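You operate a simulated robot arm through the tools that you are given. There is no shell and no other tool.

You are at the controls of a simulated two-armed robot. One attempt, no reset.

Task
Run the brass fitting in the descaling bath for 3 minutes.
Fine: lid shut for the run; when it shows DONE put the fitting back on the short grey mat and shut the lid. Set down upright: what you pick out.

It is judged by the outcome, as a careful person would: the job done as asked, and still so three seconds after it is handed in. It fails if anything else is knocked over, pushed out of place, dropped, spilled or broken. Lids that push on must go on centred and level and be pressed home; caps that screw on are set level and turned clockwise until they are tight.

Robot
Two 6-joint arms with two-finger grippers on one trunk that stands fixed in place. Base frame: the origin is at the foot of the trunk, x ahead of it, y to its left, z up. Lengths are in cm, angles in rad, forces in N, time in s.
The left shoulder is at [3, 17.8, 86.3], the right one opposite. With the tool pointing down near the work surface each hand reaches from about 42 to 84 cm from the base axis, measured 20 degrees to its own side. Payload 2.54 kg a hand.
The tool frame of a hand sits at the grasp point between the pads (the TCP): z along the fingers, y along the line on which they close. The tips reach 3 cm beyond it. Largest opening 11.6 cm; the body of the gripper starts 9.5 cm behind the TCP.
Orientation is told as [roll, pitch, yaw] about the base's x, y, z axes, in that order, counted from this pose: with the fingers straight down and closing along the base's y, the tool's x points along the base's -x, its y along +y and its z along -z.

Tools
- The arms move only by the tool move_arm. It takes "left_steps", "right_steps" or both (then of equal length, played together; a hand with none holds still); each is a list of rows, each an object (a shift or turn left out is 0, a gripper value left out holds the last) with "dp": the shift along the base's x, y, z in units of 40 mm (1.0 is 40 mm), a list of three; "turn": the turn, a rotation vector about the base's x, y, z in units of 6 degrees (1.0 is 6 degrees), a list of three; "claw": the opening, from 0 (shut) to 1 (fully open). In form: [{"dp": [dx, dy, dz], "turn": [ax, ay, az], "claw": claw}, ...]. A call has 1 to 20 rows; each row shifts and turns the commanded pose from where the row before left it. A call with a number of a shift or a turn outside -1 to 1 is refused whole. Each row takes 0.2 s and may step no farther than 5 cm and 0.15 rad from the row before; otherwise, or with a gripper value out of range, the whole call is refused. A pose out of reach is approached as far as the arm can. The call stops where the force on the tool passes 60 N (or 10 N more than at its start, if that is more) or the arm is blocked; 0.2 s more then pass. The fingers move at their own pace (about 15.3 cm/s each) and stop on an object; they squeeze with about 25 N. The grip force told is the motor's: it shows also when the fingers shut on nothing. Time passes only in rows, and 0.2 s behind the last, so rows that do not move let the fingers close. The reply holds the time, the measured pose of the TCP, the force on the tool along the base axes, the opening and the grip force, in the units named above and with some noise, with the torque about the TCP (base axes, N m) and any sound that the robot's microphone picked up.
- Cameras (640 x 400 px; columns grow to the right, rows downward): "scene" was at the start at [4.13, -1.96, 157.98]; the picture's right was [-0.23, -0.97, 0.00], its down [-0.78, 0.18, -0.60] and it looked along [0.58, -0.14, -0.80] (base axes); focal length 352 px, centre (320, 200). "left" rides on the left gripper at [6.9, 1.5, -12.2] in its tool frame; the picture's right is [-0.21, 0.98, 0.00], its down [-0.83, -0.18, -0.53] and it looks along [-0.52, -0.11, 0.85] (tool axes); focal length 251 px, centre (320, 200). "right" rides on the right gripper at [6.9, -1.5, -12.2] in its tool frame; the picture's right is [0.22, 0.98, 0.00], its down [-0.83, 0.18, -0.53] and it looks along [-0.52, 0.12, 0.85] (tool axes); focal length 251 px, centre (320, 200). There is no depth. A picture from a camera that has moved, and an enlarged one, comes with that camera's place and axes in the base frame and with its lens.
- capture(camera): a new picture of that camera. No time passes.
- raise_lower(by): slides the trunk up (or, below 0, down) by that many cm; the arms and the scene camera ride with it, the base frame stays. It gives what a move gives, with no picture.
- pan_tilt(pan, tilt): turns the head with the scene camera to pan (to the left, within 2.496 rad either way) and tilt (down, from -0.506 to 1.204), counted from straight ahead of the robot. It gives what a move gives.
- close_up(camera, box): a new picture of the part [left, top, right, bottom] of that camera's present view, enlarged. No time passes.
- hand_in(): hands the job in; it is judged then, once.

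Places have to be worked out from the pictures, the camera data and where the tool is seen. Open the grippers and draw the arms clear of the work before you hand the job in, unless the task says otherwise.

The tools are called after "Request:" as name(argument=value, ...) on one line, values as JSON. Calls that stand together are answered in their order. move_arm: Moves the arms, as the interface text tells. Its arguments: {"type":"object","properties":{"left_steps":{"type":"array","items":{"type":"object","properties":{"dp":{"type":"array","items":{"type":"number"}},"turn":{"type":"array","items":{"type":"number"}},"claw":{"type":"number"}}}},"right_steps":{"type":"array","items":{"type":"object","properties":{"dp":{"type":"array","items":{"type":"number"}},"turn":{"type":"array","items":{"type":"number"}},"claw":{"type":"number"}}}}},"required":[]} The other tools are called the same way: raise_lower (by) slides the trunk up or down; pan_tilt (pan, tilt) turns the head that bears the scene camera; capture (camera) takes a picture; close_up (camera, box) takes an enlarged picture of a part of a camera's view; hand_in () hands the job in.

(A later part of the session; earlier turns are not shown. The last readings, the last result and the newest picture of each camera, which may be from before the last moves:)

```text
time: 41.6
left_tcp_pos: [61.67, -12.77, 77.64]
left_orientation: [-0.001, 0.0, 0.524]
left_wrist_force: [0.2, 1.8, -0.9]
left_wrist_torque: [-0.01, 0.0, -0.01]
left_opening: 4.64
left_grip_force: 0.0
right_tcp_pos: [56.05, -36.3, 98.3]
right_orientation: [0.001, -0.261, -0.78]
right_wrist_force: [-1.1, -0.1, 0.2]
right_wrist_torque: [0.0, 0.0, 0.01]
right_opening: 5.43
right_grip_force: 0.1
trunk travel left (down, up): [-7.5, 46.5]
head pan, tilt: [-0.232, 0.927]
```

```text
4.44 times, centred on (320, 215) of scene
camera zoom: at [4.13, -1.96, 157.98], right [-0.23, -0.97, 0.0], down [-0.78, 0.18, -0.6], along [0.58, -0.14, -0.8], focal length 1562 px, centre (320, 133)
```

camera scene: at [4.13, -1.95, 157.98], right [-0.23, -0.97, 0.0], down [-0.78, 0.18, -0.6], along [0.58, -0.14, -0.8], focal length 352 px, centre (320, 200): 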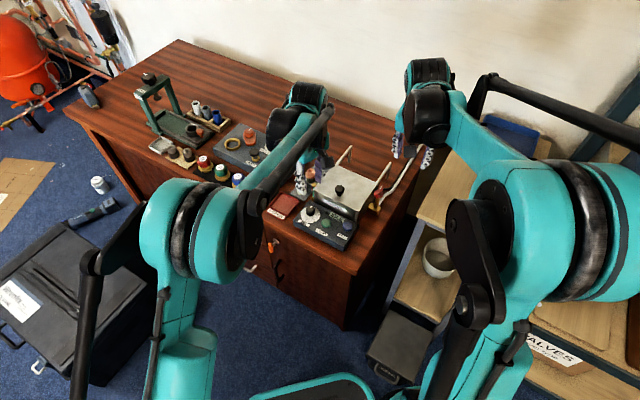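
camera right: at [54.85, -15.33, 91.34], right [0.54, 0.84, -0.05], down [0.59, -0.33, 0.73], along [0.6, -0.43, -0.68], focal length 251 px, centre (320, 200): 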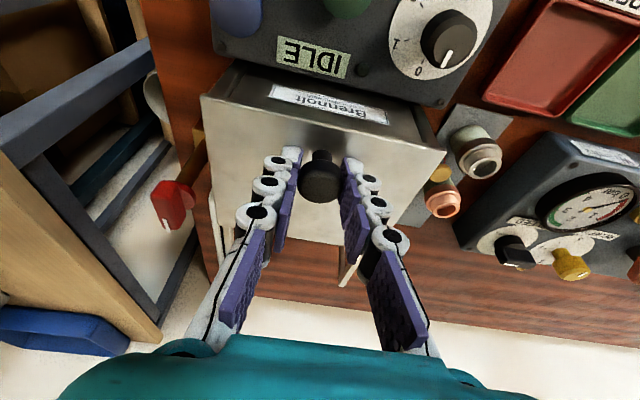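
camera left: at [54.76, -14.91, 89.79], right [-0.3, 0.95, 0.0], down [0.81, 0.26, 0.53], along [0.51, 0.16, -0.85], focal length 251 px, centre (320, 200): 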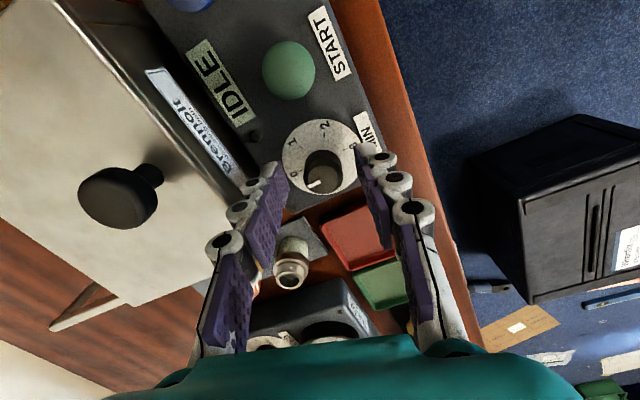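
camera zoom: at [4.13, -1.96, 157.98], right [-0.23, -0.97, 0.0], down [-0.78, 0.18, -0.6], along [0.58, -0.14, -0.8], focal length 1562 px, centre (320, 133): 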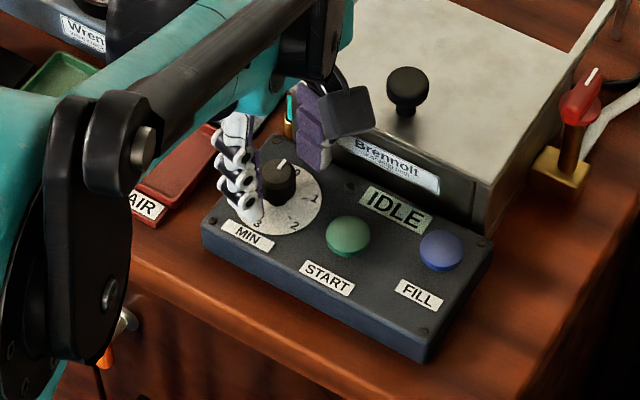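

Aligned with the knob. Lowering 0.9 cm more and gripping it.

Request:
move_arm(left_steps=[{"dp": [0, 0, -0.22]}, {"dp": [0, 0, 0]}, {"claw": 0}, {"claw": 0}, {"claw": 0}])

Request:
close_up(camera="left", box=[240, 100, 400, 240])

```text
time: 42.8
left_tcp_pos: [61.44, -12.44, 77.0]
left_orientation: [0.0, 0.0, 0.525]
left_wrist_force: [-9.9, 9.0, -5.7]
left_wrist_torque: [0.36, 0.2, 0.04]
left_opening: 2.39
left_grip_force: 44.8
right_tcp_pos: [56.11, -36.11, 98.44]
right_orientation: [-0.001, -0.261, -0.779]
right_wrist_force: [-0.3, -0.3, -0.3]
right_wrist_torque: [0.01, -0.01, 0.03]
right_opening: 5.45
right_grip_force: 0.0
trunk travel left (down, up): [-7.5, 46.5]
head pan, tilt: [-0.232, 0.927]
```

```text
2.86 times, centred on (320, 170) of left
camera zoom: at [54.67, -14.8, 89.02], right [-0.3, 0.95, 0.0], down [0.81, 0.26, 0.53], along [0.51, 0.16, -0.85], focal length 718 px, centre (320, 286)
```

zoom: 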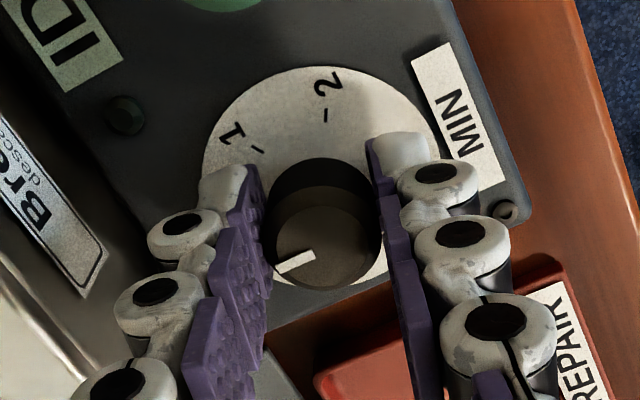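

Gripped the dial knob (2.39 cm). I centre slightly and turn clockwise, first 60°, to check it follows.

Request:
move_arm(left_steps=[{"dp": [-0.04, 0.05, 0], "turn": [0, 0, -1]}, {"turn": [0, 0, -1]}, {"turn": [0, 0, -1]}, {"turn": [0, 0, -1]}, {"turn": [0, 0, -1]}, {"turn": [0, 0, -1]}, {"turn": [0, 0, -1]}, {"turn": [0, 0, -1]}, {"turn": [0, 0, -1]}, {"turn": [0, 0, -1]}, {"dp": [0, 0, 0]}])

Request:
close_up(camera="left", box=[240, 100, 400, 240])

Request:
close_up(camera="scene", box=[270, 170, 370, 260])

```text
time: 45.2
left_tcp_pos: [61.4, -12.29, 76.69]
left_orientation: [0.002, -0.004, -0.524]
left_wrist_force: [26.1, -6.3, 19.9]
left_wrist_torque: [-0.1, -0.49, 0.04]
left_opening: 2.37
left_grip_force: 45.2
right_tcp_pos: [56.03, -36.19, 98.35]
right_orientation: [0.0, -0.261, -0.777]
right_wrist_force: [0.0, 0.5, 0.4]
right_wrist_torque: [0.01, -0.04, -0.05]
right_opening: 5.44
right_grip_force: 0.0
trunk travel left (down, up): [-7.5, 46.5]
head pan, tilt: [-0.232, 0.927]
```

```text
2.86 times, centred on (320, 170) of left
camera zoom: at [56.1, -7.66, 88.99], right [0.67, 0.74, 0.0], down [0.62, -0.57, 0.54], along [0.4, -0.36, -0.84], focal length 718 px, centre (320, 286)
```

zoom: 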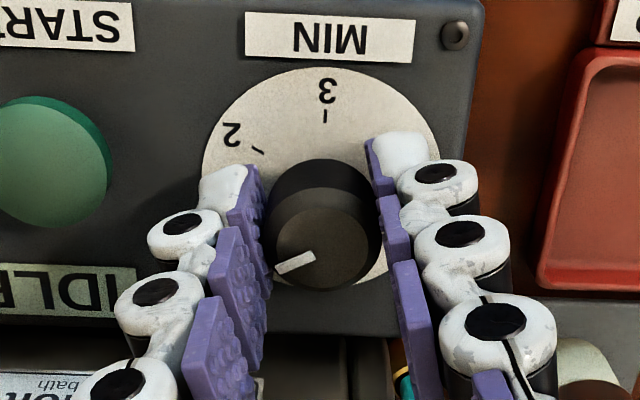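

```text
4.44 times, centred on (320, 215) of scene
camera zoom: at [4.21, -1.98, 157.98], right [-0.23, -0.97, 0.0], down [-0.78, 0.18, -0.6], along [0.58, -0.14, -0.8], focal length 1562 px, centre (320, 133)
```

zoom: 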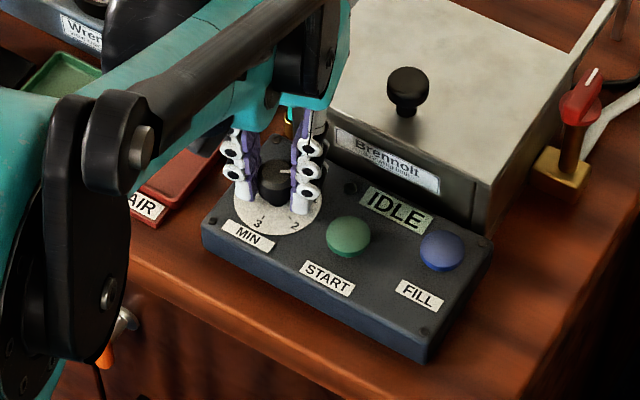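

The knob follows exactly. There's some side load (26 N in +x, 20 N up), so I nudge the hand to relieve it before going on.

Request:
move_arm(left_steps=[{"dp": [0.03, -0.02, 0.03]}, {"dp": [0, 0, 0]}])

```text
time: 45.8
left_tcp_pos: [61.52, -12.33, 76.77]
left_orientation: [0.001, 0.002, -0.523]
left_wrist_force: [13.5, 3.8, -4.3]
left_wrist_torque: [-0.43, -1.45, 0.03]
left_opening: 2.42
left_grip_force: 44.6
right_tcp_pos: [56.18, -36.22, 98.26]
right_orientation: [0.0, -0.262, -0.778]
right_wrist_force: [-0.1, 0.7, 0.4]
right_wrist_torque: [0.0, 0.02, -0.02]
right_opening: 5.47
right_grip_force: 0.1
trunk travel left (down, up): [-7.5, 46.5]
head pan, tilt: [-0.232, 0.927]
```

Load is lower. Another small nudge and the next 60°.

Request:
move_arm(left_steps=[{"dp": [0.025, 0, 0], "turn": [0, 0, -1]}, {"turn": [0, 0, -1]}, {"turn": [0, 0, -1]}, {"turn": [0, 0, -1]}, {"turn": [0, 0, -1]}, {"turn": [0, 0, -1]}, {"turn": [0, 0, -1]}, {"turn": [0, 0, -1]}, {"turn": [0, 0, -1]}, {"turn": [0, 0, -1]}, {"dp": [0, 0, 0]}])

Request:
close_up(camera="left", box=[240, 100, 400, 240])

Request:
close_up(camera="scene", box=[270, 170, 370, 260])

```text
time: 48.2
left_tcp_pos: [61.69, -12.23, 76.87]
left_orientation: [-0.001, 0.001, -1.571]
left_wrist_force: [0.4, 19.4, -16.1]
left_wrist_torque: [0.86, -0.04, 0.0]
left_opening: 2.38
left_grip_force: 44.9
right_tcp_pos: [56.18, -35.98, 98.33]
right_orientation: [-0.002, -0.262, -0.779]
right_wrist_force: [0.7, -0.1, 0.2]
right_wrist_torque: [-0.01, 0.03, 0.02]
right_opening: 5.45
right_grip_force: 0.1
trunk travel left (down, up): [-7.5, 46.5]
head pan, tilt: [-0.232, 0.927]
```

```text
2.86 times, centred on (320, 170) of left
camera zoom: at [63.07, -5.43, 89.02], right [0.98, -0.21, 0.0], down [-0.18, -0.83, 0.53], along [-0.12, -0.52, -0.85], focal length 718 px, centre (320, 286)
```

zoom: 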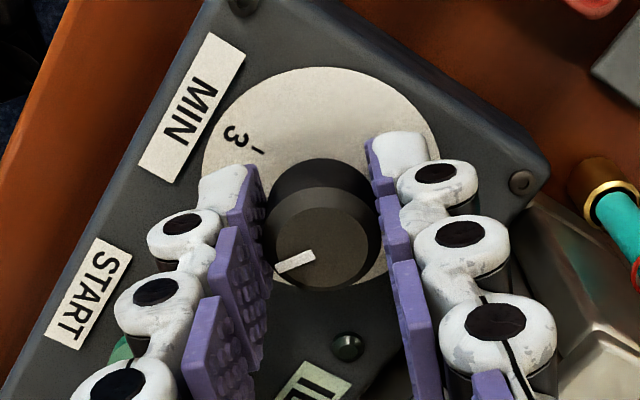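

```text
4.44 times, centred on (320, 215) of scene
camera zoom: at [4.31, -1.8, 157.97], right [-0.23, -0.97, 0.0], down [-0.78, 0.18, -0.6], along [0.58, -0.14, -0.8], focal length 1562 px, centre (320, 133)
```

zoom: 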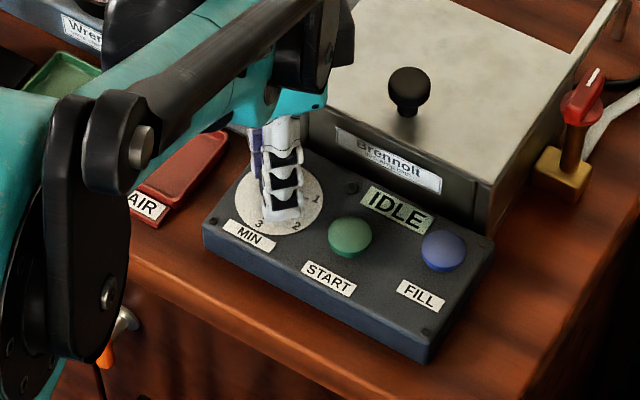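

Tracking well at 2. Nudging to ease load and turning the last 60° to 3.

Request:
move_arm(left_steps=[{"dp": [0, 0.03, -0.02], "turn": [0, 0, -1]}, {"turn": [0, 0, -1]}, {"turn": [0, 0, -1]}, {"turn": [0, 0, -1]}, {"turn": [0, 0, -1]}, {"turn": [0, 0, -1]}, {"turn": [0, 0, -1]}, {"turn": [0, 0, -1]}, {"turn": [0, 0, -1]}, {"turn": [0, 0, -1]}, {"dp": [0, 0, 0]}])

Request:
close_up(camera="left", box=[240, 100, 400, 240])

Request:
close_up(camera="scene", box=[270, 170, 370, 260])

```text
time: 50.6
left_tcp_pos: [61.74, -12.43, 76.62]
left_orientation: [0.003, 0.0, -2.619]
left_wrist_force: [29.1, -5.7, 13.2]
left_wrist_torque: [-0.17, -0.84, 0.32]
left_opening: 2.37
left_grip_force: 44.8
right_tcp_pos: [56.18, -36.38, 98.23]
right_orientation: [0.0, -0.259, -0.778]
right_wrist_force: [0.3, 0.0, 0.1]
right_wrist_torque: [0.01, 0.01, 0.04]
right_opening: 5.46
right_grip_force: 0.0
trunk travel left (down, up): [-7.5, 46.5]
head pan, tilt: [-0.232, 0.927]
```

```text
2.86 times, centred on (320, 170) of left
camera zoom: at [68.24, -10.38, 88.91], right [0.3, -0.95, 0.0], down [-0.81, -0.25, 0.53], along [-0.51, -0.16, -0.85], focal length 718 px, centre (320, 286)
```

zoom: 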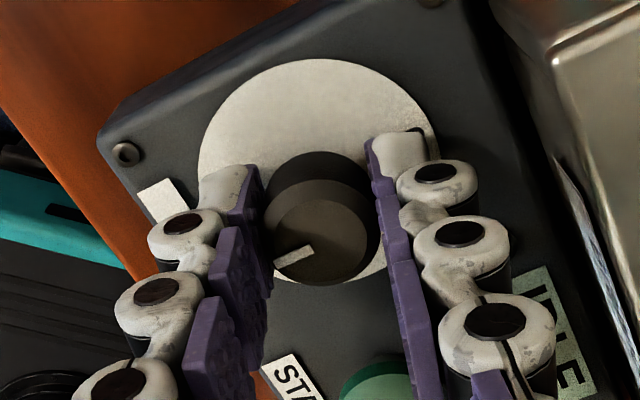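

```text
4.44 times, centred on (320, 215) of scene
camera zoom: at [4.3, -2.01, 157.97], right [-0.23, -0.97, 0.0], down [-0.78, 0.18, -0.6], along [0.58, -0.14, -0.8], focal length 1562 px, centre (320, 133)
```

zoom: 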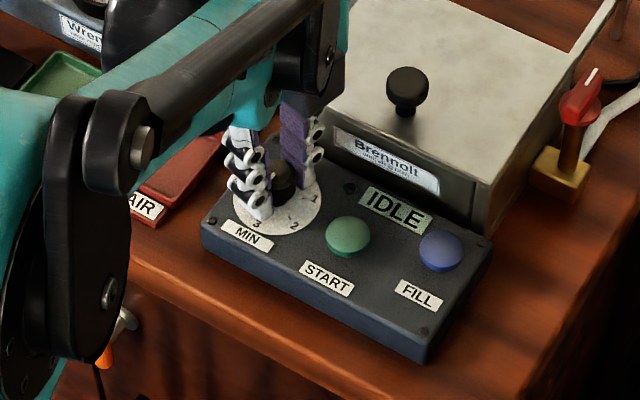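

The pointer should now be at 3 (small end-stop torque). I ease the load, open, and lift the left hand to check the dial.

Request:
move_arm(left_steps=[{"dp": [0.04, 0, 0.02]}, {"dp": [0, 0, 0]}, {"claw": 0.36}, {"claw": 0.36}, {"dp": [0, 0, 0.5]}, {"dp": [0, 0, 0.7]}, {"dp": [0, 0, 0.7]}, {"dp": [0, 0, 0.7]}, {"dp": [0, 0, 0]}])

Request:
close_up(camera="left", box=[240, 60, 400, 200])

Request:
close_up(camera="scene", box=[280, 180, 360, 260])

```text
time: 52.6
left_tcp_pos: [61.84, -12.28, 87.5]
left_orientation: [-0.001, 0.0, -2.616]
left_wrist_force: [0.0, 0.0, 0.1]
left_wrist_torque: [-0.01, 0.04, 0.01]
left_opening: 4.17
left_grip_force: 0.1
right_tcp_pos: [56.07, -36.18, 98.36]
right_orientation: [-0.002, -0.262, -0.78]
right_wrist_force: [1.1, 0.1, 0.3]
right_wrist_torque: [0.0, 0.0, 0.02]
right_opening: 5.46
right_grip_force: 0.0
trunk travel left (down, up): [-7.5, 46.5]
head pan, tilt: [-0.232, 0.927]
```

```text
2.86 times, centred on (320, 130) of left
camera zoom: at [68.36, -10.28, 99.59], right [0.3, -0.95, 0.0], down [-0.81, -0.26, 0.53], along [-0.51, -0.16, -0.85], focal length 718 px, centre (320, 400)
```

zoom: 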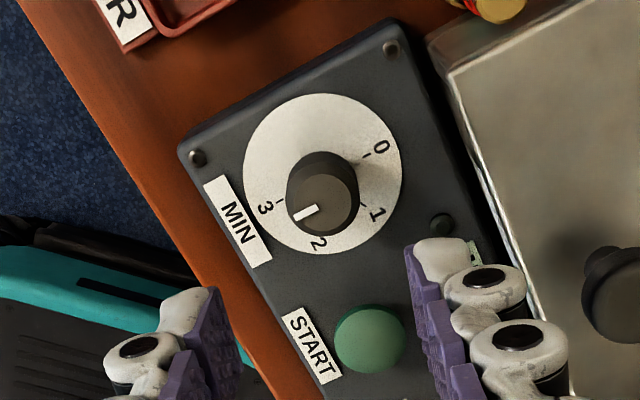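

```text
5.00 times, centred on (320, 220) of scene
camera zoom: at [4.16, -1.98, 157.97], right [-0.23, -0.97, 0.0], down [-0.78, 0.18, -0.6], along [0.58, -0.14, -0.8], focal length 1758 px, centre (320, 100)
```

zoom: 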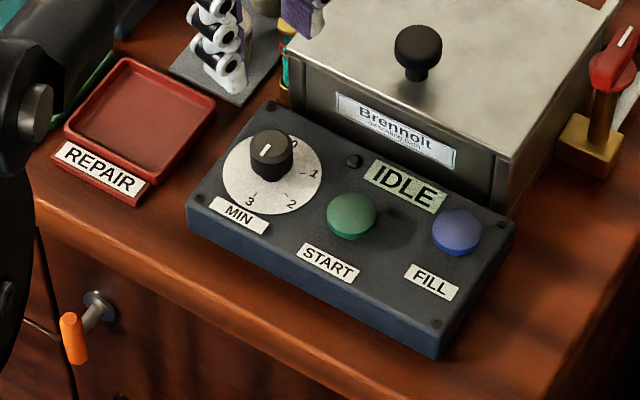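

The pointer appears close to 3; I enlarge further to judge exactly.

Request:
close_up(camera="left", box=[292, 86, 346, 152])

Request:
close_up(camera="scene", box=[298, 200, 328, 226])

```text
6.06 times, centred on (319, 119) of left
camera zoom: at [68.36, -10.28, 99.59], right [0.3, -0.95, 0.0], down [-0.81, -0.26, 0.53], along [-0.51, -0.16, -0.85], focal length 1524 px, centre (326, 691)
```

zoom: 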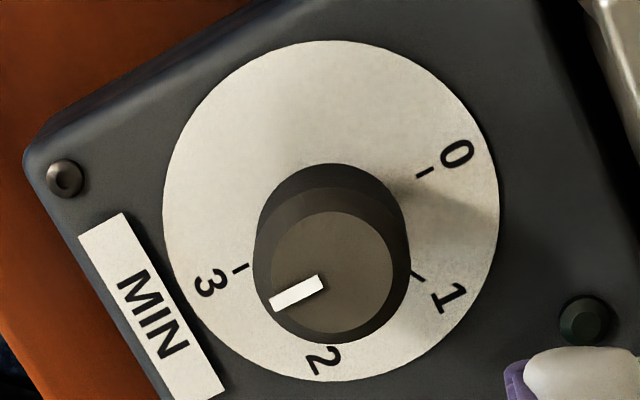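

```text
15.38 times, centred on (313, 213) of scene
camera zoom: at [4.16, -1.98, 157.97], right [-0.23, -0.97, 0.0], down [-0.78, 0.18, -0.6], along [0.58, -0.14, -0.8], focal length 5408 px, centre (428, 0)
```

zoom: 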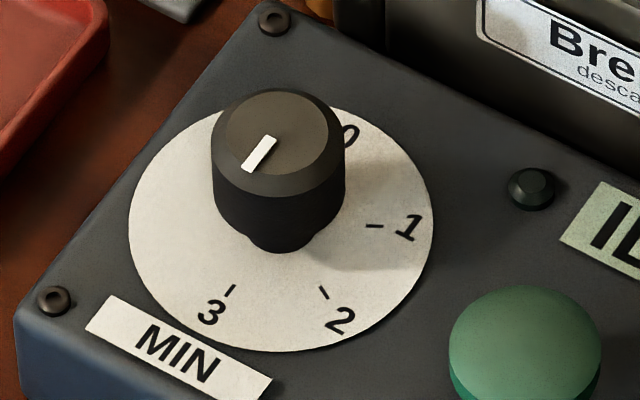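

Pointer is parallel with the 3 tick in both views, so dial = 3. START button is at about (56.75, -16.2, top 74.6). I close the left fingers and move above it.

Request:
move_arm(left_steps=[{"dp": [-0.424, -0.327, 0], "claw": 0}, {"dp": [-0.424, -0.327, 0]}, {"dp": [-0.424, -0.327, -0.3]}, {"dp": [0, 0, -0.7]}, {"dp": [0, 0, -0.7]}, {"dp": [0, 0, -0.3]}, {"dp": [0, 0, 0]}])

Request:
capture(camera="left")

Request:
close_up(camera="scene", box=[280, 170, 380, 260])

```text
time: 54.2
left_tcp_pos: [56.55, -16.21, 79.38]
left_orientation: [0.0, 0.0, -2.619]
left_wrist_force: [0.1, 0.8, -0.1]
left_wrist_torque: [-0.03, 0.0, -0.02]
left_opening: 0.0
left_grip_force: 25.3
right_tcp_pos: [55.99, -36.33, 98.36]
right_orientation: [-0.001, -0.26, -0.778]
right_wrist_force: [0.3, 0.6, -0.7]
right_wrist_torque: [0.0, 0.0, 0.0]
right_opening: 5.48
right_grip_force: 0.1
trunk travel left (down, up): [-7.5, 46.5]
head pan, tilt: [-0.232, 0.927]
```

```text
taken
camera left: at [63.21, -14.22, 91.56], right [0.3, -0.95, 0.0], down [-0.81, -0.26, 0.53], along [-0.51, -0.16, -0.85], focal length 251 px, centre (320, 200)
```

left: 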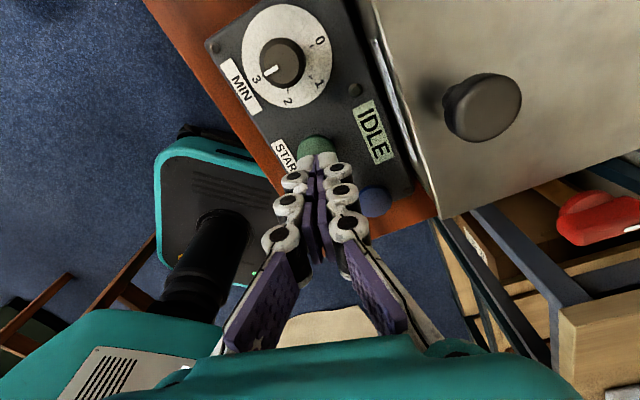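

```text
4.44 times, centred on (330, 215) of scene
camera zoom: at [4.12, -1.96, 157.98], right [-0.23, -0.97, 0.0], down [-0.78, 0.18, -0.6], along [0.58, -0.14, -0.8], focal length 1562 px, centre (276, 133)
```

zoom: 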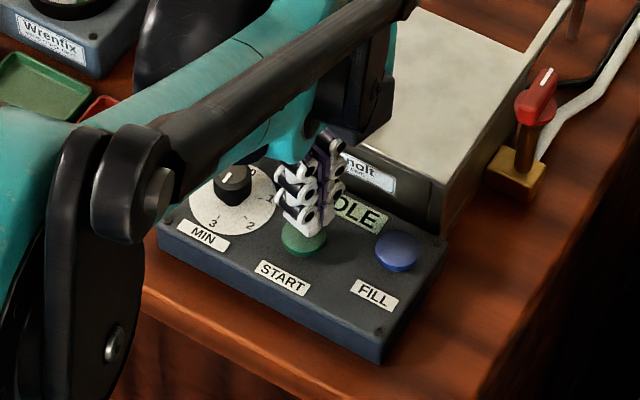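

The tip is over the START button. Pressing down gradually while reading force.

Request:
move_arm(left_steps=[{"dp": [0, 0, -0.3]}, {"dp": [0, 0, -0.1]}, {"dp": [0, 0, -0.1]}, {"dp": [0, 0, 0]}])

Request:
close_up(camera="left", box=[260, 50, 420, 220])

```text
time: 55.2
left_tcp_pos: [56.58, -16.28, 77.33]
left_orientation: [0.0, 0.0, -2.619]
left_wrist_force: [0.2, -1.0, 2.4]
left_wrist_torque: [-0.07, -0.01, 0.0]
left_opening: 0.59
left_grip_force: 28.6
right_tcp_pos: [55.98, -36.25, 98.34]
right_orientation: [0.0, -0.262, -0.779]
right_wrist_force: [0.4, 0.1, -0.6]
right_wrist_torque: [0.01, 0.03, -0.04]
right_opening: 5.44
right_grip_force: 0.1
trunk travel left (down, up): [-7.5, 46.5]
head pan, tilt: [-0.232, 0.927]
heard: click
```

```text
2.35 times, centred on (340, 135) of left
camera zoom: at [63.17, -14.19, 89.56], right [0.3, -0.95, 0.0], down [-0.81, -0.26, 0.53], along [-0.51, -0.16, -0.85], focal length 592 px, centre (273, 353)
```

zoom: 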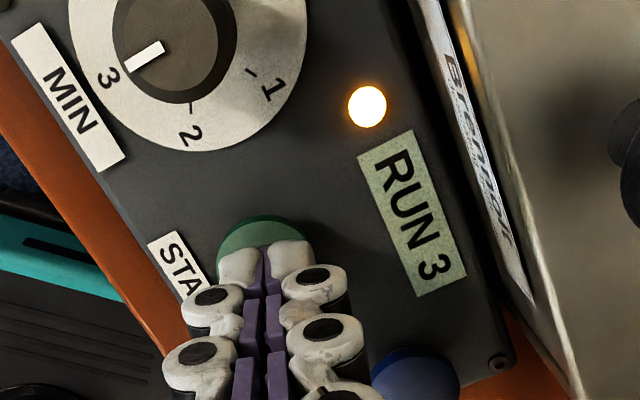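

A click, lamp lit, and the display reads "RUN 3" — 3 minutes running. I lift the left hand straight up and bring it back to its observation spot.

Request:
move_arm(left_steps=[{"dp": [0, 0, 0.3]}, {"dp": [0, 0, 0.7]}, {"dp": [0, 0, 0.8]}, {"dp": [0, 0, 0.8]}, {"dp": [0.13, 0.42, 0.1], "turn": [0, 0, 1], "claw": 0.3}, {"dp": [0.13, 0.42, 0.1], "turn": [0, 0, 1]}, {"dp": [0.13, 0.42, 0.1], "turn": [0, 0, 1]}, {"dp": [0.13, 0.42, 0.1], "turn": [0, 0, 1]}, {"dp": [0.13, 0.42, 0.1], "turn": [0, 0, 1]}, {"dp": [0.13, 0.42, 0.1], "turn": [0, 0, 1]}, {"dp": [0.13, 0.42, 0.1], "turn": [0, 0, 1]}, {"dp": [0.13, 0.42, 0.1], "turn": [0, 0, 1]}, {"dp": [0.13, 0.42, 0.1], "turn": [0, 0, 1]}, {"dp": [0.13, 0.42, 0.1], "turn": [0, 0, 1]}, {"dp": [0.13, 0.42, 0.1], "turn": [0, 0, 1]}, {"dp": [0.13, 0.42, 0.1], "turn": [0, 0, 1]}, {"dp": [0.13, 0.42, 0.1], "turn": [0, 0, 1]}, {"dp": [0, 0, 0]}])

Request:
close_up(camera="scene", box=[280, 140, 400, 260])

Request:
capture(camera="left")

```text
time: 59.0
left_tcp_pos: [63.2, 5.74, 92.9]
left_orientation: [0.0, -0.001, -1.254]
left_wrist_force: [0.1, 0.1, -0.1]
left_wrist_torque: [0.0, 0.01, -0.01]
left_opening: 3.49
left_grip_force: 0.0
right_tcp_pos: [56.09, -36.22, 98.21]
right_orientation: [0.0, -0.261, -0.777]
right_wrist_force: [-0.2, -0.5, 0.8]
right_wrist_torque: [0.0, -0.02, 0.02]
right_opening: 5.44
right_grip_force: 0.1
trunk travel left (down, up): [-7.5, 46.5]
head pan, tilt: [-0.232, 0.927]
```

```text
3.33 times, centred on (340, 200) of scene
camera zoom: at [4.14, -1.98, 157.98], right [-0.23, -0.97, 0.0], down [-0.78, 0.18, -0.6], along [0.58, -0.14, -0.8], focal length 1172 px, centre (253, 200)
```

zoom: 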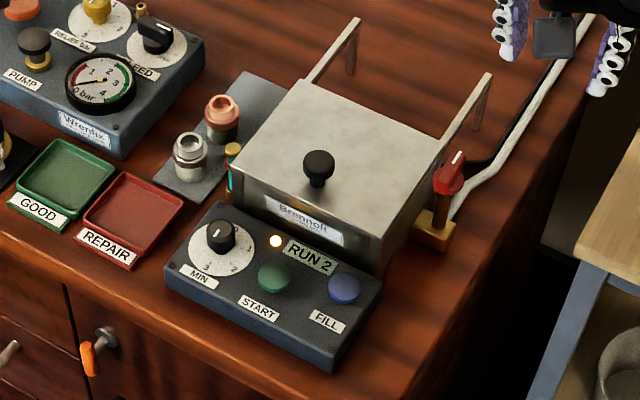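

```text
taken
camera left: at [62.39, 12.61, 105.11], right [0.99, 0.1, 0.0], down [0.08, -0.84, 0.53], along [0.05, -0.53, -0.85], focal length 251 px, centre (320, 200)
```

left: 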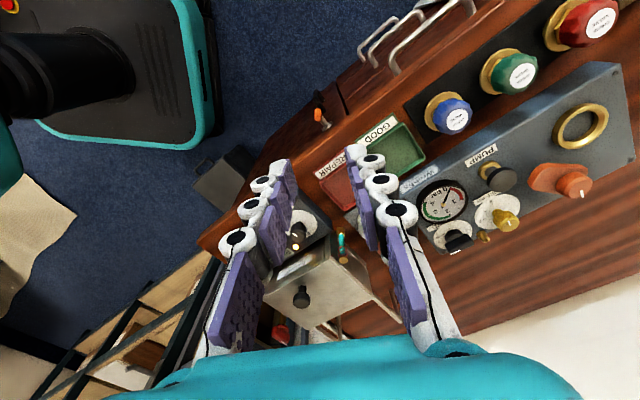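

The display has counted to "RUN 2" already (time runs fast). I hold still and wait, opening the left fingers for a clear view.

Request:
move_arm(left_steps=[{"claw": 1}, {"dp": [0, 0, 0]}, {"dp": [0, 0, 0]}, {"dp": [0, 0, 0]}, {"dp": [0, 0, 0]}, {"dp": [0, 0, 0]}, {"dp": [0, 0, 0]}, {"dp": [0, 0, 0]}, {"dp": [0, 0, 0]}, {"dp": [0, 0, 0]}, {"dp": [0, 0, 0]}, {"dp": [0, 0, 0]}, {"dp": [0, 0, 0]}, {"dp": [0, 0, 0]}, {"dp": [0, 0, 0]}, {"dp": [0, 0, 0]}, {"dp": [0, 0, 0]}, {"dp": [0, 0, 0]}, {"dp": [0, 0, 0]}, {"dp": [0, 0, 0]}])

Request:
close_up(camera="scene", box=[290, 190, 370, 250])

```text
time: 63.2
left_tcp_pos: [63.17, 5.79, 93.0]
left_orientation: [-0.001, 0.0, -1.257]
left_wrist_force: [-0.4, 0.9, -0.4]
left_wrist_torque: [-0.01, -0.03, 0.0]
left_opening: 11.6
left_grip_force: 0.1
right_tcp_pos: [56.12, -36.28, 98.37]
right_orientation: [0.0, -0.262, -0.78]
right_wrist_force: [-0.9, -0.3, -0.5]
right_wrist_torque: [-0.02, 0.02, -0.01]
right_opening: 5.45
right_grip_force: 0.1
trunk travel left (down, up): [-7.5, 46.5]
head pan, tilt: [-0.232, 0.927]
```

```text
6.67 times, centred on (330, 220) of scene
camera zoom: at [4.14, -1.96, 157.98], right [-0.23, -0.97, 0.0], down [-0.78, 0.18, -0.6], along [0.58, -0.14, -0.8], focal length 2343 px, centre (253, 67)
```

zoom: 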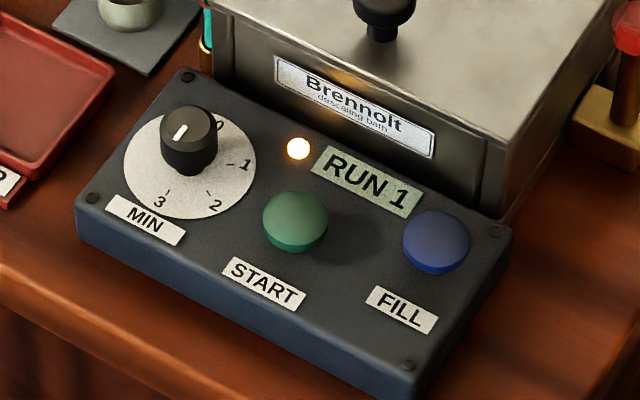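

"RUN 1" now. Waiting another 4 s.

Request:
move_arm(left_steps=[{"dp": [0, 0, 0]}, {"dp": [0, 0, 0]}, {"dp": [0, 0, 0]}, {"dp": [0, 0, 0]}, {"dp": [0, 0, 0]}, {"dp": [0, 0, 0]}, {"dp": [0, 0, 0]}, {"dp": [0, 0, 0]}, {"dp": [0, 0, 0]}, {"dp": [0, 0, 0]}, {"dp": [0, 0, 0]}, {"dp": [0, 0, 0]}, {"dp": [0, 0, 0]}, {"dp": [0, 0, 0]}, {"dp": [0, 0, 0]}, {"dp": [0, 0, 0]}, {"dp": [0, 0, 0]}, {"dp": [0, 0, 0]}, {"dp": [0, 0, 0]}, {"dp": [0, 0, 0]}])

Request:
close_up(camera="scene", box=[290, 190, 370, 250])

```text
time: 67.4
left_tcp_pos: [63.16, 5.66, 92.9]
left_orientation: [0.0, 0.0, -1.256]
left_wrist_force: [-0.5, -0.3, -0.6]
left_wrist_torque: [-0.02, 0.02, -0.04]
left_opening: 11.59
left_grip_force: 0.0
right_tcp_pos: [56.09, -36.22, 98.29]
right_orientation: [0.0, -0.262, -0.779]
right_wrist_force: [-0.2, -0.1, -0.2]
right_wrist_torque: [0.02, 0.03, -0.03]
right_opening: 5.44
right_grip_force: 0.0
trunk travel left (down, up): [-7.5, 46.5]
head pan, tilt: [-0.232, 0.927]
```

```text
6.67 times, centred on (330, 220) of scene
camera zoom: at [4.14, -1.96, 157.98], right [-0.23, -0.97, 0.0], down [-0.78, 0.18, -0.6], along [0.58, -0.14, -0.8], focal length 2343 px, centre (253, 67)
```

zoom: 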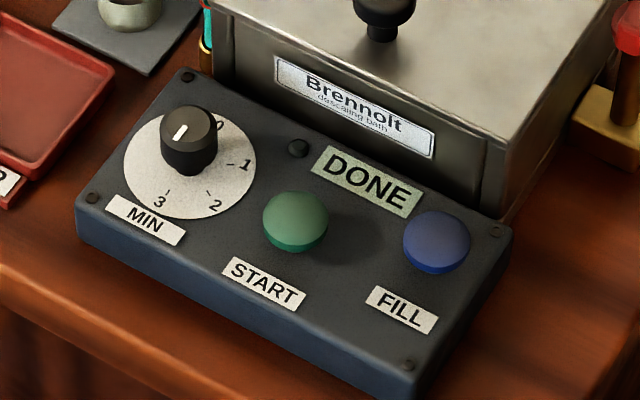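

DONE is shown. Now the right hand (same orientation) goes back over the lid knob.

Request:
move_arm(right_steps=[{"dp": [0.4, 0.8, -0.4]}, {"dp": [0.4, 0.8, -0.4]}, {"dp": [0.4, 0.8, -0.4]}, {"dp": [0.3, 0.75, -0.5]}, {"dp": [0.21, 0.58, -0.6]}, {"dp": [0, 0, 0]}])

Request:
capture(camera="right")

```text
time: 68.8
left_tcp_pos: [63.21, 5.67, 92.96]
left_orientation: [0.0, -0.001, -1.258]
left_wrist_force: [0.2, 0.3, 0.1]
left_wrist_torque: [0.02, 0.0, 0.03]
left_opening: 11.6
left_grip_force: 0.0
right_tcp_pos: [62.93, -21.47, 89.18]
right_orientation: [0.0, -0.261, -0.779]
right_wrist_force: [-0.2, -0.2, 0.1]
right_wrist_torque: [-0.02, 0.0, 0.02]
right_opening: 5.45
right_grip_force: 0.1
trunk travel left (down, up): [-7.5, 46.5]
head pan, tilt: [-0.232, 0.927]
```

```text
taken
camera right: at [54.81, -15.57, 99.17], right [0.54, 0.84, -0.06], down [0.6, -0.33, 0.73], along [0.59, -0.43, -0.68], focal length 251 px, centre (320, 200)
```

right: 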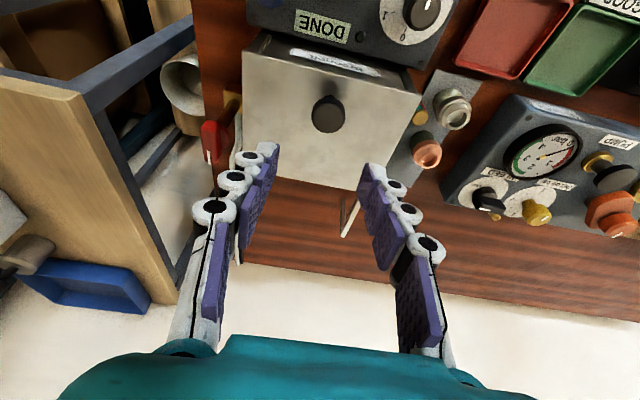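

Aligned with the knob (326,114 vs 328,115). Descending and gripping.

Request:
move_arm(right_steps=[{"dp": [0.01, 0.03, -0.6]}, {"dp": [0, 0, -0.7]}, {"dp": [0, 0, -0.63]}, {"dp": [0, 0, 0]}, {"claw": 0.1}, {"claw": 0}, {"claw": 0}])

```text
time: 70.4
left_tcp_pos: [63.29, 5.83, 92.96]
left_orientation: [0.0, -0.003, -1.256]
left_wrist_force: [1.1, 0.2, -0.8]
left_wrist_torque: [0.0, -0.03, -0.01]
left_opening: 11.61
left_grip_force: 0.1
right_tcp_pos: [62.9, -21.1, 81.34]
right_orientation: [0.001, -0.263, -0.777]
right_wrist_force: [13.4, 11.7, 17.0]
right_wrist_torque: [0.18, -0.31, 0.09]
right_opening: 2.5
right_grip_force: 45.2
trunk travel left (down, up): [-7.5, 46.5]
head pan, tilt: [-0.232, 0.927]
```

Gripped. Sliding the lid back 9 cm (with a slight correction for the side load).

Request:
move_arm(right_steps=[{"dp": [0.205, -0.1485, 0.01]}, {"dp": [0.177, -0.1765, 0]}, {"dp": [0.177, -0.1765, 0]}, {"dp": [0.177, -0.1765, 0]}, {"dp": [0.177, -0.1765, 0]}, {"dp": [0.177, -0.1765, 0]}, {"dp": [0.177, -0.1765, 0]}, {"dp": [0.177, -0.1765, 0]}, {"dp": [0.177, -0.1765, 0]}, {"dp": [0, 0, 0]}])

Request:
close_up(camera="left", box=[220, 210, 400, 350])

```text
time: 72.6
left_tcp_pos: [63.2, 5.61, 92.87]
left_orientation: [0.0, -0.001, -1.257]
left_wrist_force: [0.4, 0.0, 0.7]
left_wrist_torque: [0.02, 0.04, 0.02]
left_opening: 11.61
left_grip_force: 0.0
right_tcp_pos: [69.32, -27.62, 81.4]
right_orientation: [0.0, -0.263, -0.778]
right_wrist_force: [1.1, 2.3, -0.2]
right_wrist_torque: [0.26, 0.27, 0.06]
right_opening: 2.49
right_grip_force: 45.1
trunk travel left (down, up): [-7.5, 46.5]
head pan, tilt: [-0.232, 0.927]
```

```text
2.86 times, centred on (310, 280) of left
camera zoom: at [62.42, 12.63, 105.08], right [1.0, 0.1, 0.0], down [0.08, -0.84, 0.53], along [0.05, -0.53, -0.85], focal length 718 px, centre (349, -29)
```

zoom: 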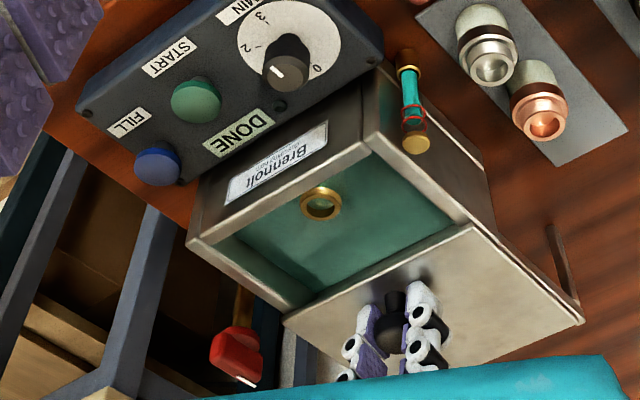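

Open, with the fitting standing where I set it (64.5, -22.6). I release the knob, rise, and move above the fitting.

Request:
move_arm(right_steps=[{"claw": 0.47}, {"claw": 0.47}, {"dp": [0, 0, 0.5]}, {"dp": [0, 0, 0.6]}, {"dp": [0, 0, 0.4]}, {"dp": [-0.4, 0.417, 0]}, {"dp": [-0.4, 0.417, 0]}, {"dp": [-0.4, 0.417, 0]}, {"dp": [0, 0, 0]}])

Request:
capture(camera="right")

Request:
close_up(camera="left", box=[220, 210, 400, 350])

```text
time: 74.6
left_tcp_pos: [63.3, 5.6, 92.94]
left_orientation: [0.001, -0.001, -1.257]
left_wrist_force: [0.2, 0.4, -0.6]
left_wrist_torque: [0.02, 0.02, 0.01]
left_opening: 11.6
left_grip_force: 0.1
right_tcp_pos: [64.6, -22.51, 87.38]
right_orientation: [-0.001, -0.262, -0.776]
right_wrist_force: [-0.3, 0.4, -0.1]
right_wrist_torque: [-0.01, 0.03, 0.02]
right_opening: 5.45
right_grip_force: 0.1
trunk travel left (down, up): [-7.5, 46.5]
head pan, tilt: [-0.232, 0.927]
```

```text
taken
camera right: at [56.58, -16.63, 97.37], right [0.54, 0.84, -0.06], down [0.6, -0.33, 0.73], along [0.59, -0.43, -0.68], focal length 251 px, centre (320, 200)
```

right: 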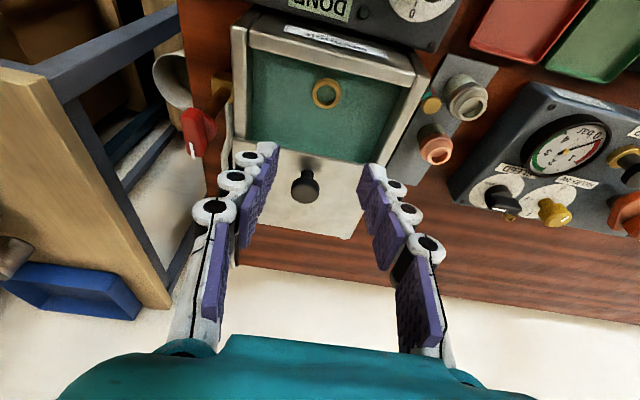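

```text
2.86 times, centred on (310, 280) of left
camera zoom: at [62.42, 12.6, 105.08], right [1.0, 0.1, 0.0], down [0.08, -0.84, 0.53], along [0.05, -0.53, -0.85], focal length 718 px, centre (349, -29)
```

zoom: 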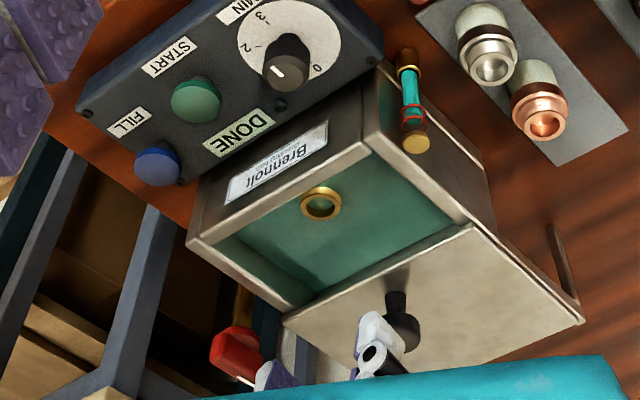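

Aligned as at release. Descending into the bath around the fitting, first to just above.

Request:
move_arm(right_steps=[{"dp": [-0.01, -0.01, -0.6]}, {"dp": [0, 0, -0.6]}, {"dp": [0, 0, -0.6]}, {"dp": [0, 0, -0.4]}, {"dp": [0, 0, 0]}])

Request:
capture(camera="right")

Request:
close_up(camera="left", box=[220, 210, 400, 350])

```text
time: 75.8
left_tcp_pos: [63.21, 5.74, 92.91]
left_orientation: [0.0, 0.0, -1.258]
left_wrist_force: [0.1, 0.0, -0.6]
left_wrist_torque: [0.01, 0.01, 0.03]
left_opening: 11.62
left_grip_force: 0.1
right_tcp_pos: [64.42, -22.47, 78.46]
right_orientation: [0.0, -0.26, -0.778]
right_wrist_force: [0.3, -0.1, 0.8]
right_wrist_torque: [-0.01, 0.02, 0.03]
right_opening: 5.47
right_grip_force: 0.0
trunk travel left (down, up): [-7.5, 46.5]
head pan, tilt: [-0.232, 0.927]
```

```text
taken
camera right: at [56.37, -16.62, 88.36], right [0.54, 0.84, -0.06], down [0.6, -0.33, 0.73], along [0.59, -0.43, -0.68], focal length 251 px, centre (320, 200)
```

right: 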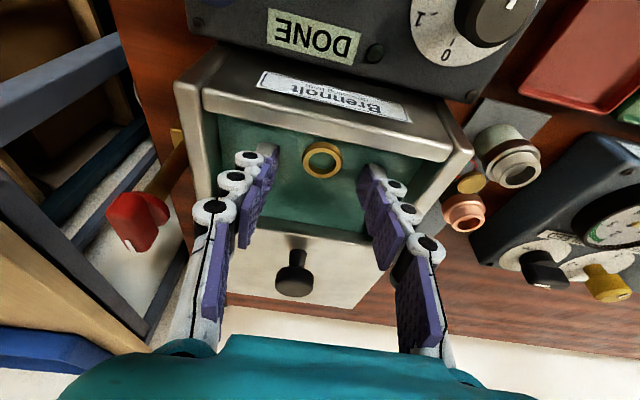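

```text
2.86 times, centred on (310, 280) of left
camera zoom: at [62.4, 12.62, 105.1], right [1.0, 0.1, 0.0], down [0.08, -0.84, 0.53], along [0.05, -0.53, -0.85], focal length 718 px, centre (349, -29)
```

zoom: 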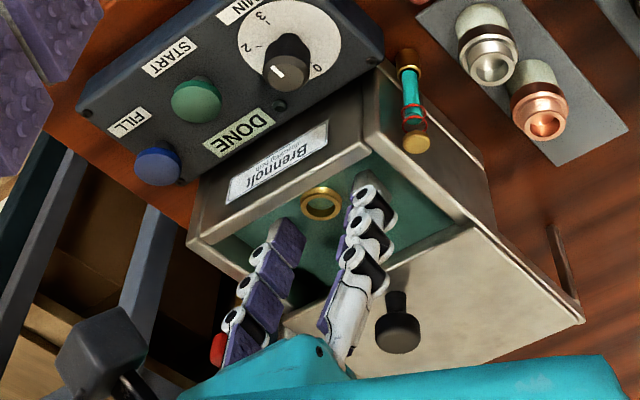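

Perfectly centred. Lowering the last 3.3 cm and gripping.

Request:
move_arm(right_steps=[{"dp": [0.01, -0.01, -0.4]}, {"dp": [0, 0, -0.3]}, {"dp": [0, 0, -0.12]}, {"dp": [0, 0, 0]}, {"claw": 0.3}, {"claw": 0}, {"claw": 0}, {"claw": 0}])

Request:
capture(camera="right")

```text
time: 77.6
left_tcp_pos: [63.27, 5.7, 92.81]
left_orientation: [0.0, -0.001, -1.257]
left_wrist_force: [-0.1, 0.3, -0.7]
left_wrist_torque: [0.02, -0.02, 0.01]
left_opening: 11.57
left_grip_force: 0.1
right_tcp_pos: [64.54, -22.56, 75.18]
right_orientation: [0.0, -0.262, -0.78]
right_wrist_force: [0.0, 0.7, -0.8]
right_wrist_torque: [-0.03, 0.03, -0.02]
right_opening: 3.08
right_grip_force: 25.5
trunk travel left (down, up): [-7.5, 46.5]
head pan, tilt: [-0.232, 0.927]
```

```text
taken
camera right: at [56.49, -16.7, 85.29], right [0.54, 0.84, -0.06], down [0.6, -0.33, 0.73], along [0.59, -0.43, -0.68], focal length 251 px, centre (320, 200)
```

right: 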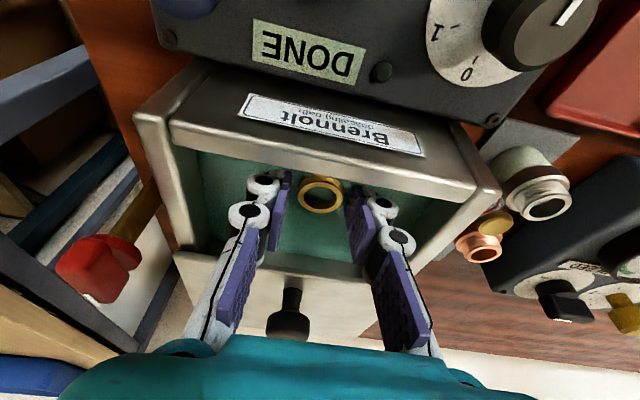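

Gripped (3.08 cm, 25 N). Lifting straight up out of the bath.

Request:
move_arm(right_steps=[{"dp": [0, 0, 0.2]}, {"dp": [0, 0, 0.4]}, {"dp": [0, 0, 0.5]}, {"dp": [0, 0, 0.5]}, {"dp": [0, 0, 0.5]}, {"dp": [0, 0, 0.5]}, {"dp": [0, 0, 0.35]}, {"dp": [0, 0, 0]}])

Request:
capture(camera="right")

Request:
close_up(camera="scene", box=[290, 130, 390, 230])

```text
time: 79.4
left_tcp_pos: [63.23, 5.78, 92.88]
left_orientation: [-0.001, 0.0, -1.259]
left_wrist_force: [-0.3, -0.1, 0.8]
left_wrist_torque: [-0.01, -0.03, 0.01]
left_opening: 11.62
left_grip_force: 0.2
right_tcp_pos: [64.57, -22.68, 87.09]
right_orientation: [0.0, -0.262, -0.777]
right_wrist_force: [-0.2, 0.4, -1.6]
right_wrist_torque: [0.01, 0.01, -0.02]
right_opening: 3.05
right_grip_force: 24.2
trunk travel left (down, up): [-7.5, 46.5]
head pan, tilt: [-0.232, 0.927]
```

```text
taken
camera right: at [56.54, -16.74, 97.08], right [0.54, 0.84, -0.06], down [0.6, -0.33, 0.73], along [0.59, -0.43, -0.68], focal length 251 px, centre (320, 200)
```

right: 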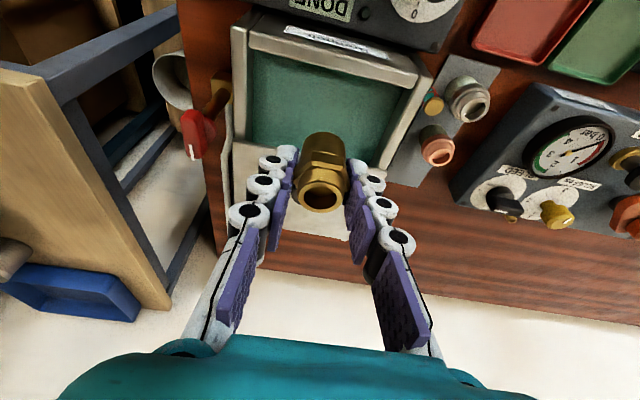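

```text
4.00 times, centred on (340, 180) of scene
camera zoom: at [4.16, -1.96, 157.97], right [-0.23, -0.97, 0.0], down [-0.78, 0.18, -0.6], along [0.58, -0.14, -0.8], focal length 1406 px, centre (240, 280)
```

zoom: 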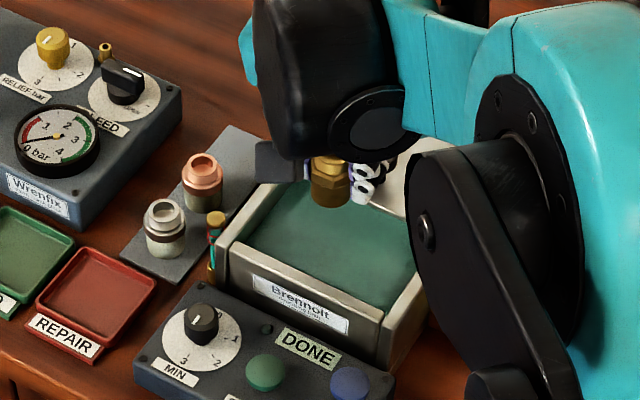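

The fitting comes out clean, brass all over. Carrying it back over its spot on the mat (80.95, -20.1).

Request:
move_arm(right_steps=[{"dp": [0.455, 0.0717, 0]}, {"dp": [0.455, 0.0717, 0]}, {"dp": [0.455, 0.0717, 0]}, {"dp": [0.455, 0.0717, 0]}, {"dp": [0.455, 0.0717, 0]}, {"dp": [0.455, 0.0717, 0]}, {"dp": [0.455, 0.0717, 0]}, {"dp": [0.455, 0.0717, -0.15]}, {"dp": [0.455, 0.0717, -0.2]}, {"dp": [0, 0, 0]}])

Request:
capture(camera="right")

Request:
close_up(camera="left", box=[330, 200, 480, 340])

```text
time: 81.6
left_tcp_pos: [63.21, 5.78, 92.98]
left_orientation: [0.001, 0.001, -1.257]
left_wrist_force: [0.8, 1.0, -0.5]
left_wrist_torque: [0.01, 0.0, -0.01]
left_opening: 11.58
left_grip_force: 0.0
right_tcp_pos: [80.89, -19.95, 85.67]
right_orientation: [0.0, -0.263, -0.778]
right_wrist_force: [-0.6, -0.4, -0.9]
right_wrist_torque: [-0.02, 0.04, -0.01]
right_opening: 3.05
right_grip_force: 25.0
trunk travel left (down, up): [-7.5, 46.5]
head pan, tilt: [-0.232, 0.927]
```

```text
taken
camera right: at [72.8, -14.12, 95.63], right [0.54, 0.84, -0.06], down [0.6, -0.33, 0.73], along [0.59, -0.43, -0.68], focal length 251 px, centre (320, 200)
```

right: 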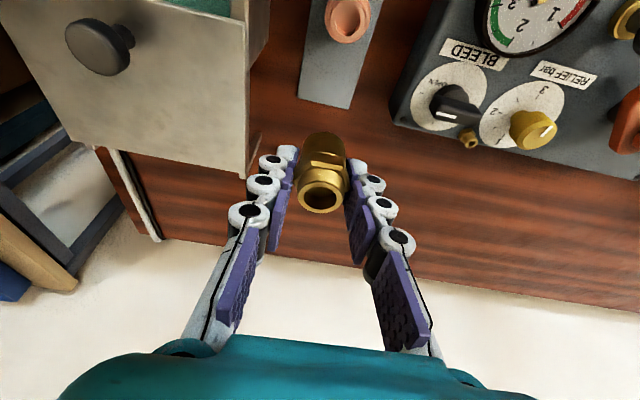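

```text
2.86 times, centred on (405, 270) of left
camera zoom: at [62.39, 12.62, 105.11], right [1.0, 0.1, 0.0], down [0.08, -0.84, 0.53], along [0.05, -0.53, -0.85], focal length 718 px, centre (77, 0)
```

zoom: 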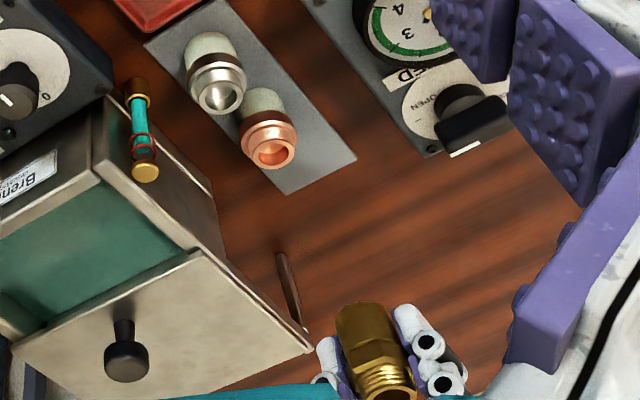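

Landing point projects onto the mat's back portion, same spot as before. Descending to just above, then gently to contact.

Request:
move_arm(right_steps=[{"dp": [0.01, -0.03, -0.6]}, {"dp": [0, 0, -0.6]}, {"dp": [0, 0, -0.6]}, {"dp": [0, 0, -0.5]}, {"dp": [0, 0, -0.3]}, {"dp": [0, 0, 0]}])

Request:
close_up(camera="left", box=[330, 200, 480, 340])

Request:
capture(camera="right")

```text
time: 83.0
left_tcp_pos: [63.26, 5.71, 92.87]
left_orientation: [0.001, 0.0, -1.256]
left_wrist_force: [-0.4, 0.5, 0.4]
left_wrist_torque: [0.0, 0.02, 0.01]
left_opening: 11.59
left_grip_force: 0.1
right_tcp_pos: [80.83, -20.09, 75.22]
right_orientation: [0.0, -0.26, -0.779]
right_wrist_force: [-0.1, -0.2, -0.8]
right_wrist_torque: [0.02, 0.01, 0.0]
right_opening: 3.06
right_grip_force: 24.7
trunk travel left (down, up): [-7.5, 46.5]
head pan, tilt: [-0.232, 0.927]
```

```text
2.86 times, centred on (405, 270) of left
camera zoom: at [62.41, 12.62, 105.09], right [1.0, 0.1, 0.0], down [0.08, -0.84, 0.53], along [0.05, -0.53, -0.85], focal length 718 px, centre (77, 0)
```

zoom: 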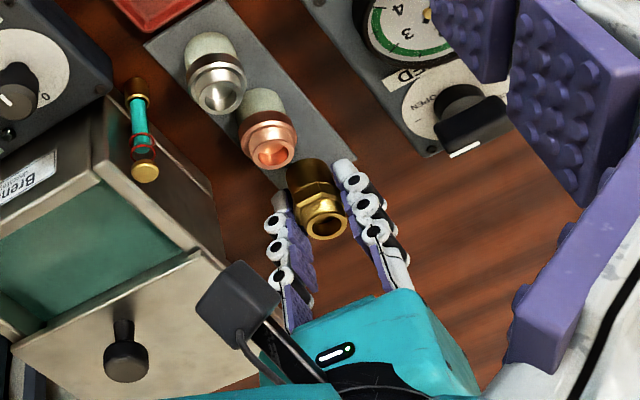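

```text
taken
camera right: at [72.81, -14.21, 85.3], right [0.54, 0.84, -0.06], down [0.6, -0.33, 0.73], along [0.59, -0.43, -0.68], focal length 251 px, centre (320, 200)
```

right: 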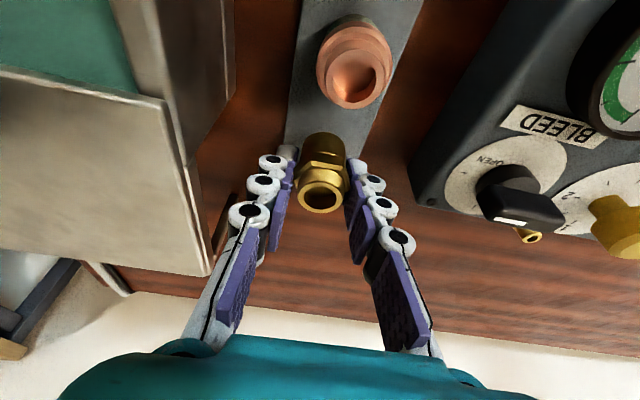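

About 1.2 cm above the mat. Lowering in small steps with force check.

Request:
move_arm(right_steps=[{"dp": [0, 0, -0.15]}, {"dp": [0, 0, -0.07]}, {"dp": [0, 0, -0.05]}, {"dp": [0, 0, 0]}])

```text
time: 84.0
left_tcp_pos: [63.24, 5.74, 93.05]
left_orientation: [0.0, 0.001, -1.256]
left_wrist_force: [0.2, 0.1, -0.8]
left_wrist_torque: [-0.01, -0.03, -0.04]
left_opening: 11.62
left_grip_force: 0.2
right_tcp_pos: [80.94, -20.17, 74.13]
right_orientation: [-0.001, -0.262, -0.778]
right_wrist_force: [0.6, 0.9, -0.9]
right_wrist_torque: [0.04, -0.03, 0.01]
right_opening: 3.03
right_grip_force: 24.7
trunk travel left (down, up): [-7.5, 46.5]
head pan, tilt: [-0.232, 0.927]
```

No contact yet at 74.13; stepping 1 mm at a time.

Request:
move_arm(right_steps=[{"dp": [0, 0, -0.03]}, {"dp": [0, 0, -0.02]}, {"dp": [0, 0, 0]}])

```text
time: 84.8
left_tcp_pos: [63.38, 5.74, 92.95]
left_orientation: [-0.001, 0.0, -1.256]
left_wrist_force: [0.5, -0.5, -0.9]
left_wrist_torque: [0.03, -0.02, 0.0]
left_opening: 11.62
left_grip_force: 0.1
right_tcp_pos: [80.88, -20.1, 73.99]
right_orientation: [0.0, -0.262, -0.778]
right_wrist_force: [1.1, -0.1, 0.1]
right_wrist_torque: [-0.01, -0.02, -0.04]
right_opening: 3.05
right_grip_force: 25.3
trunk travel left (down, up): [-7.5, 46.5]
head pan, tilt: [-0.232, 0.927]
```

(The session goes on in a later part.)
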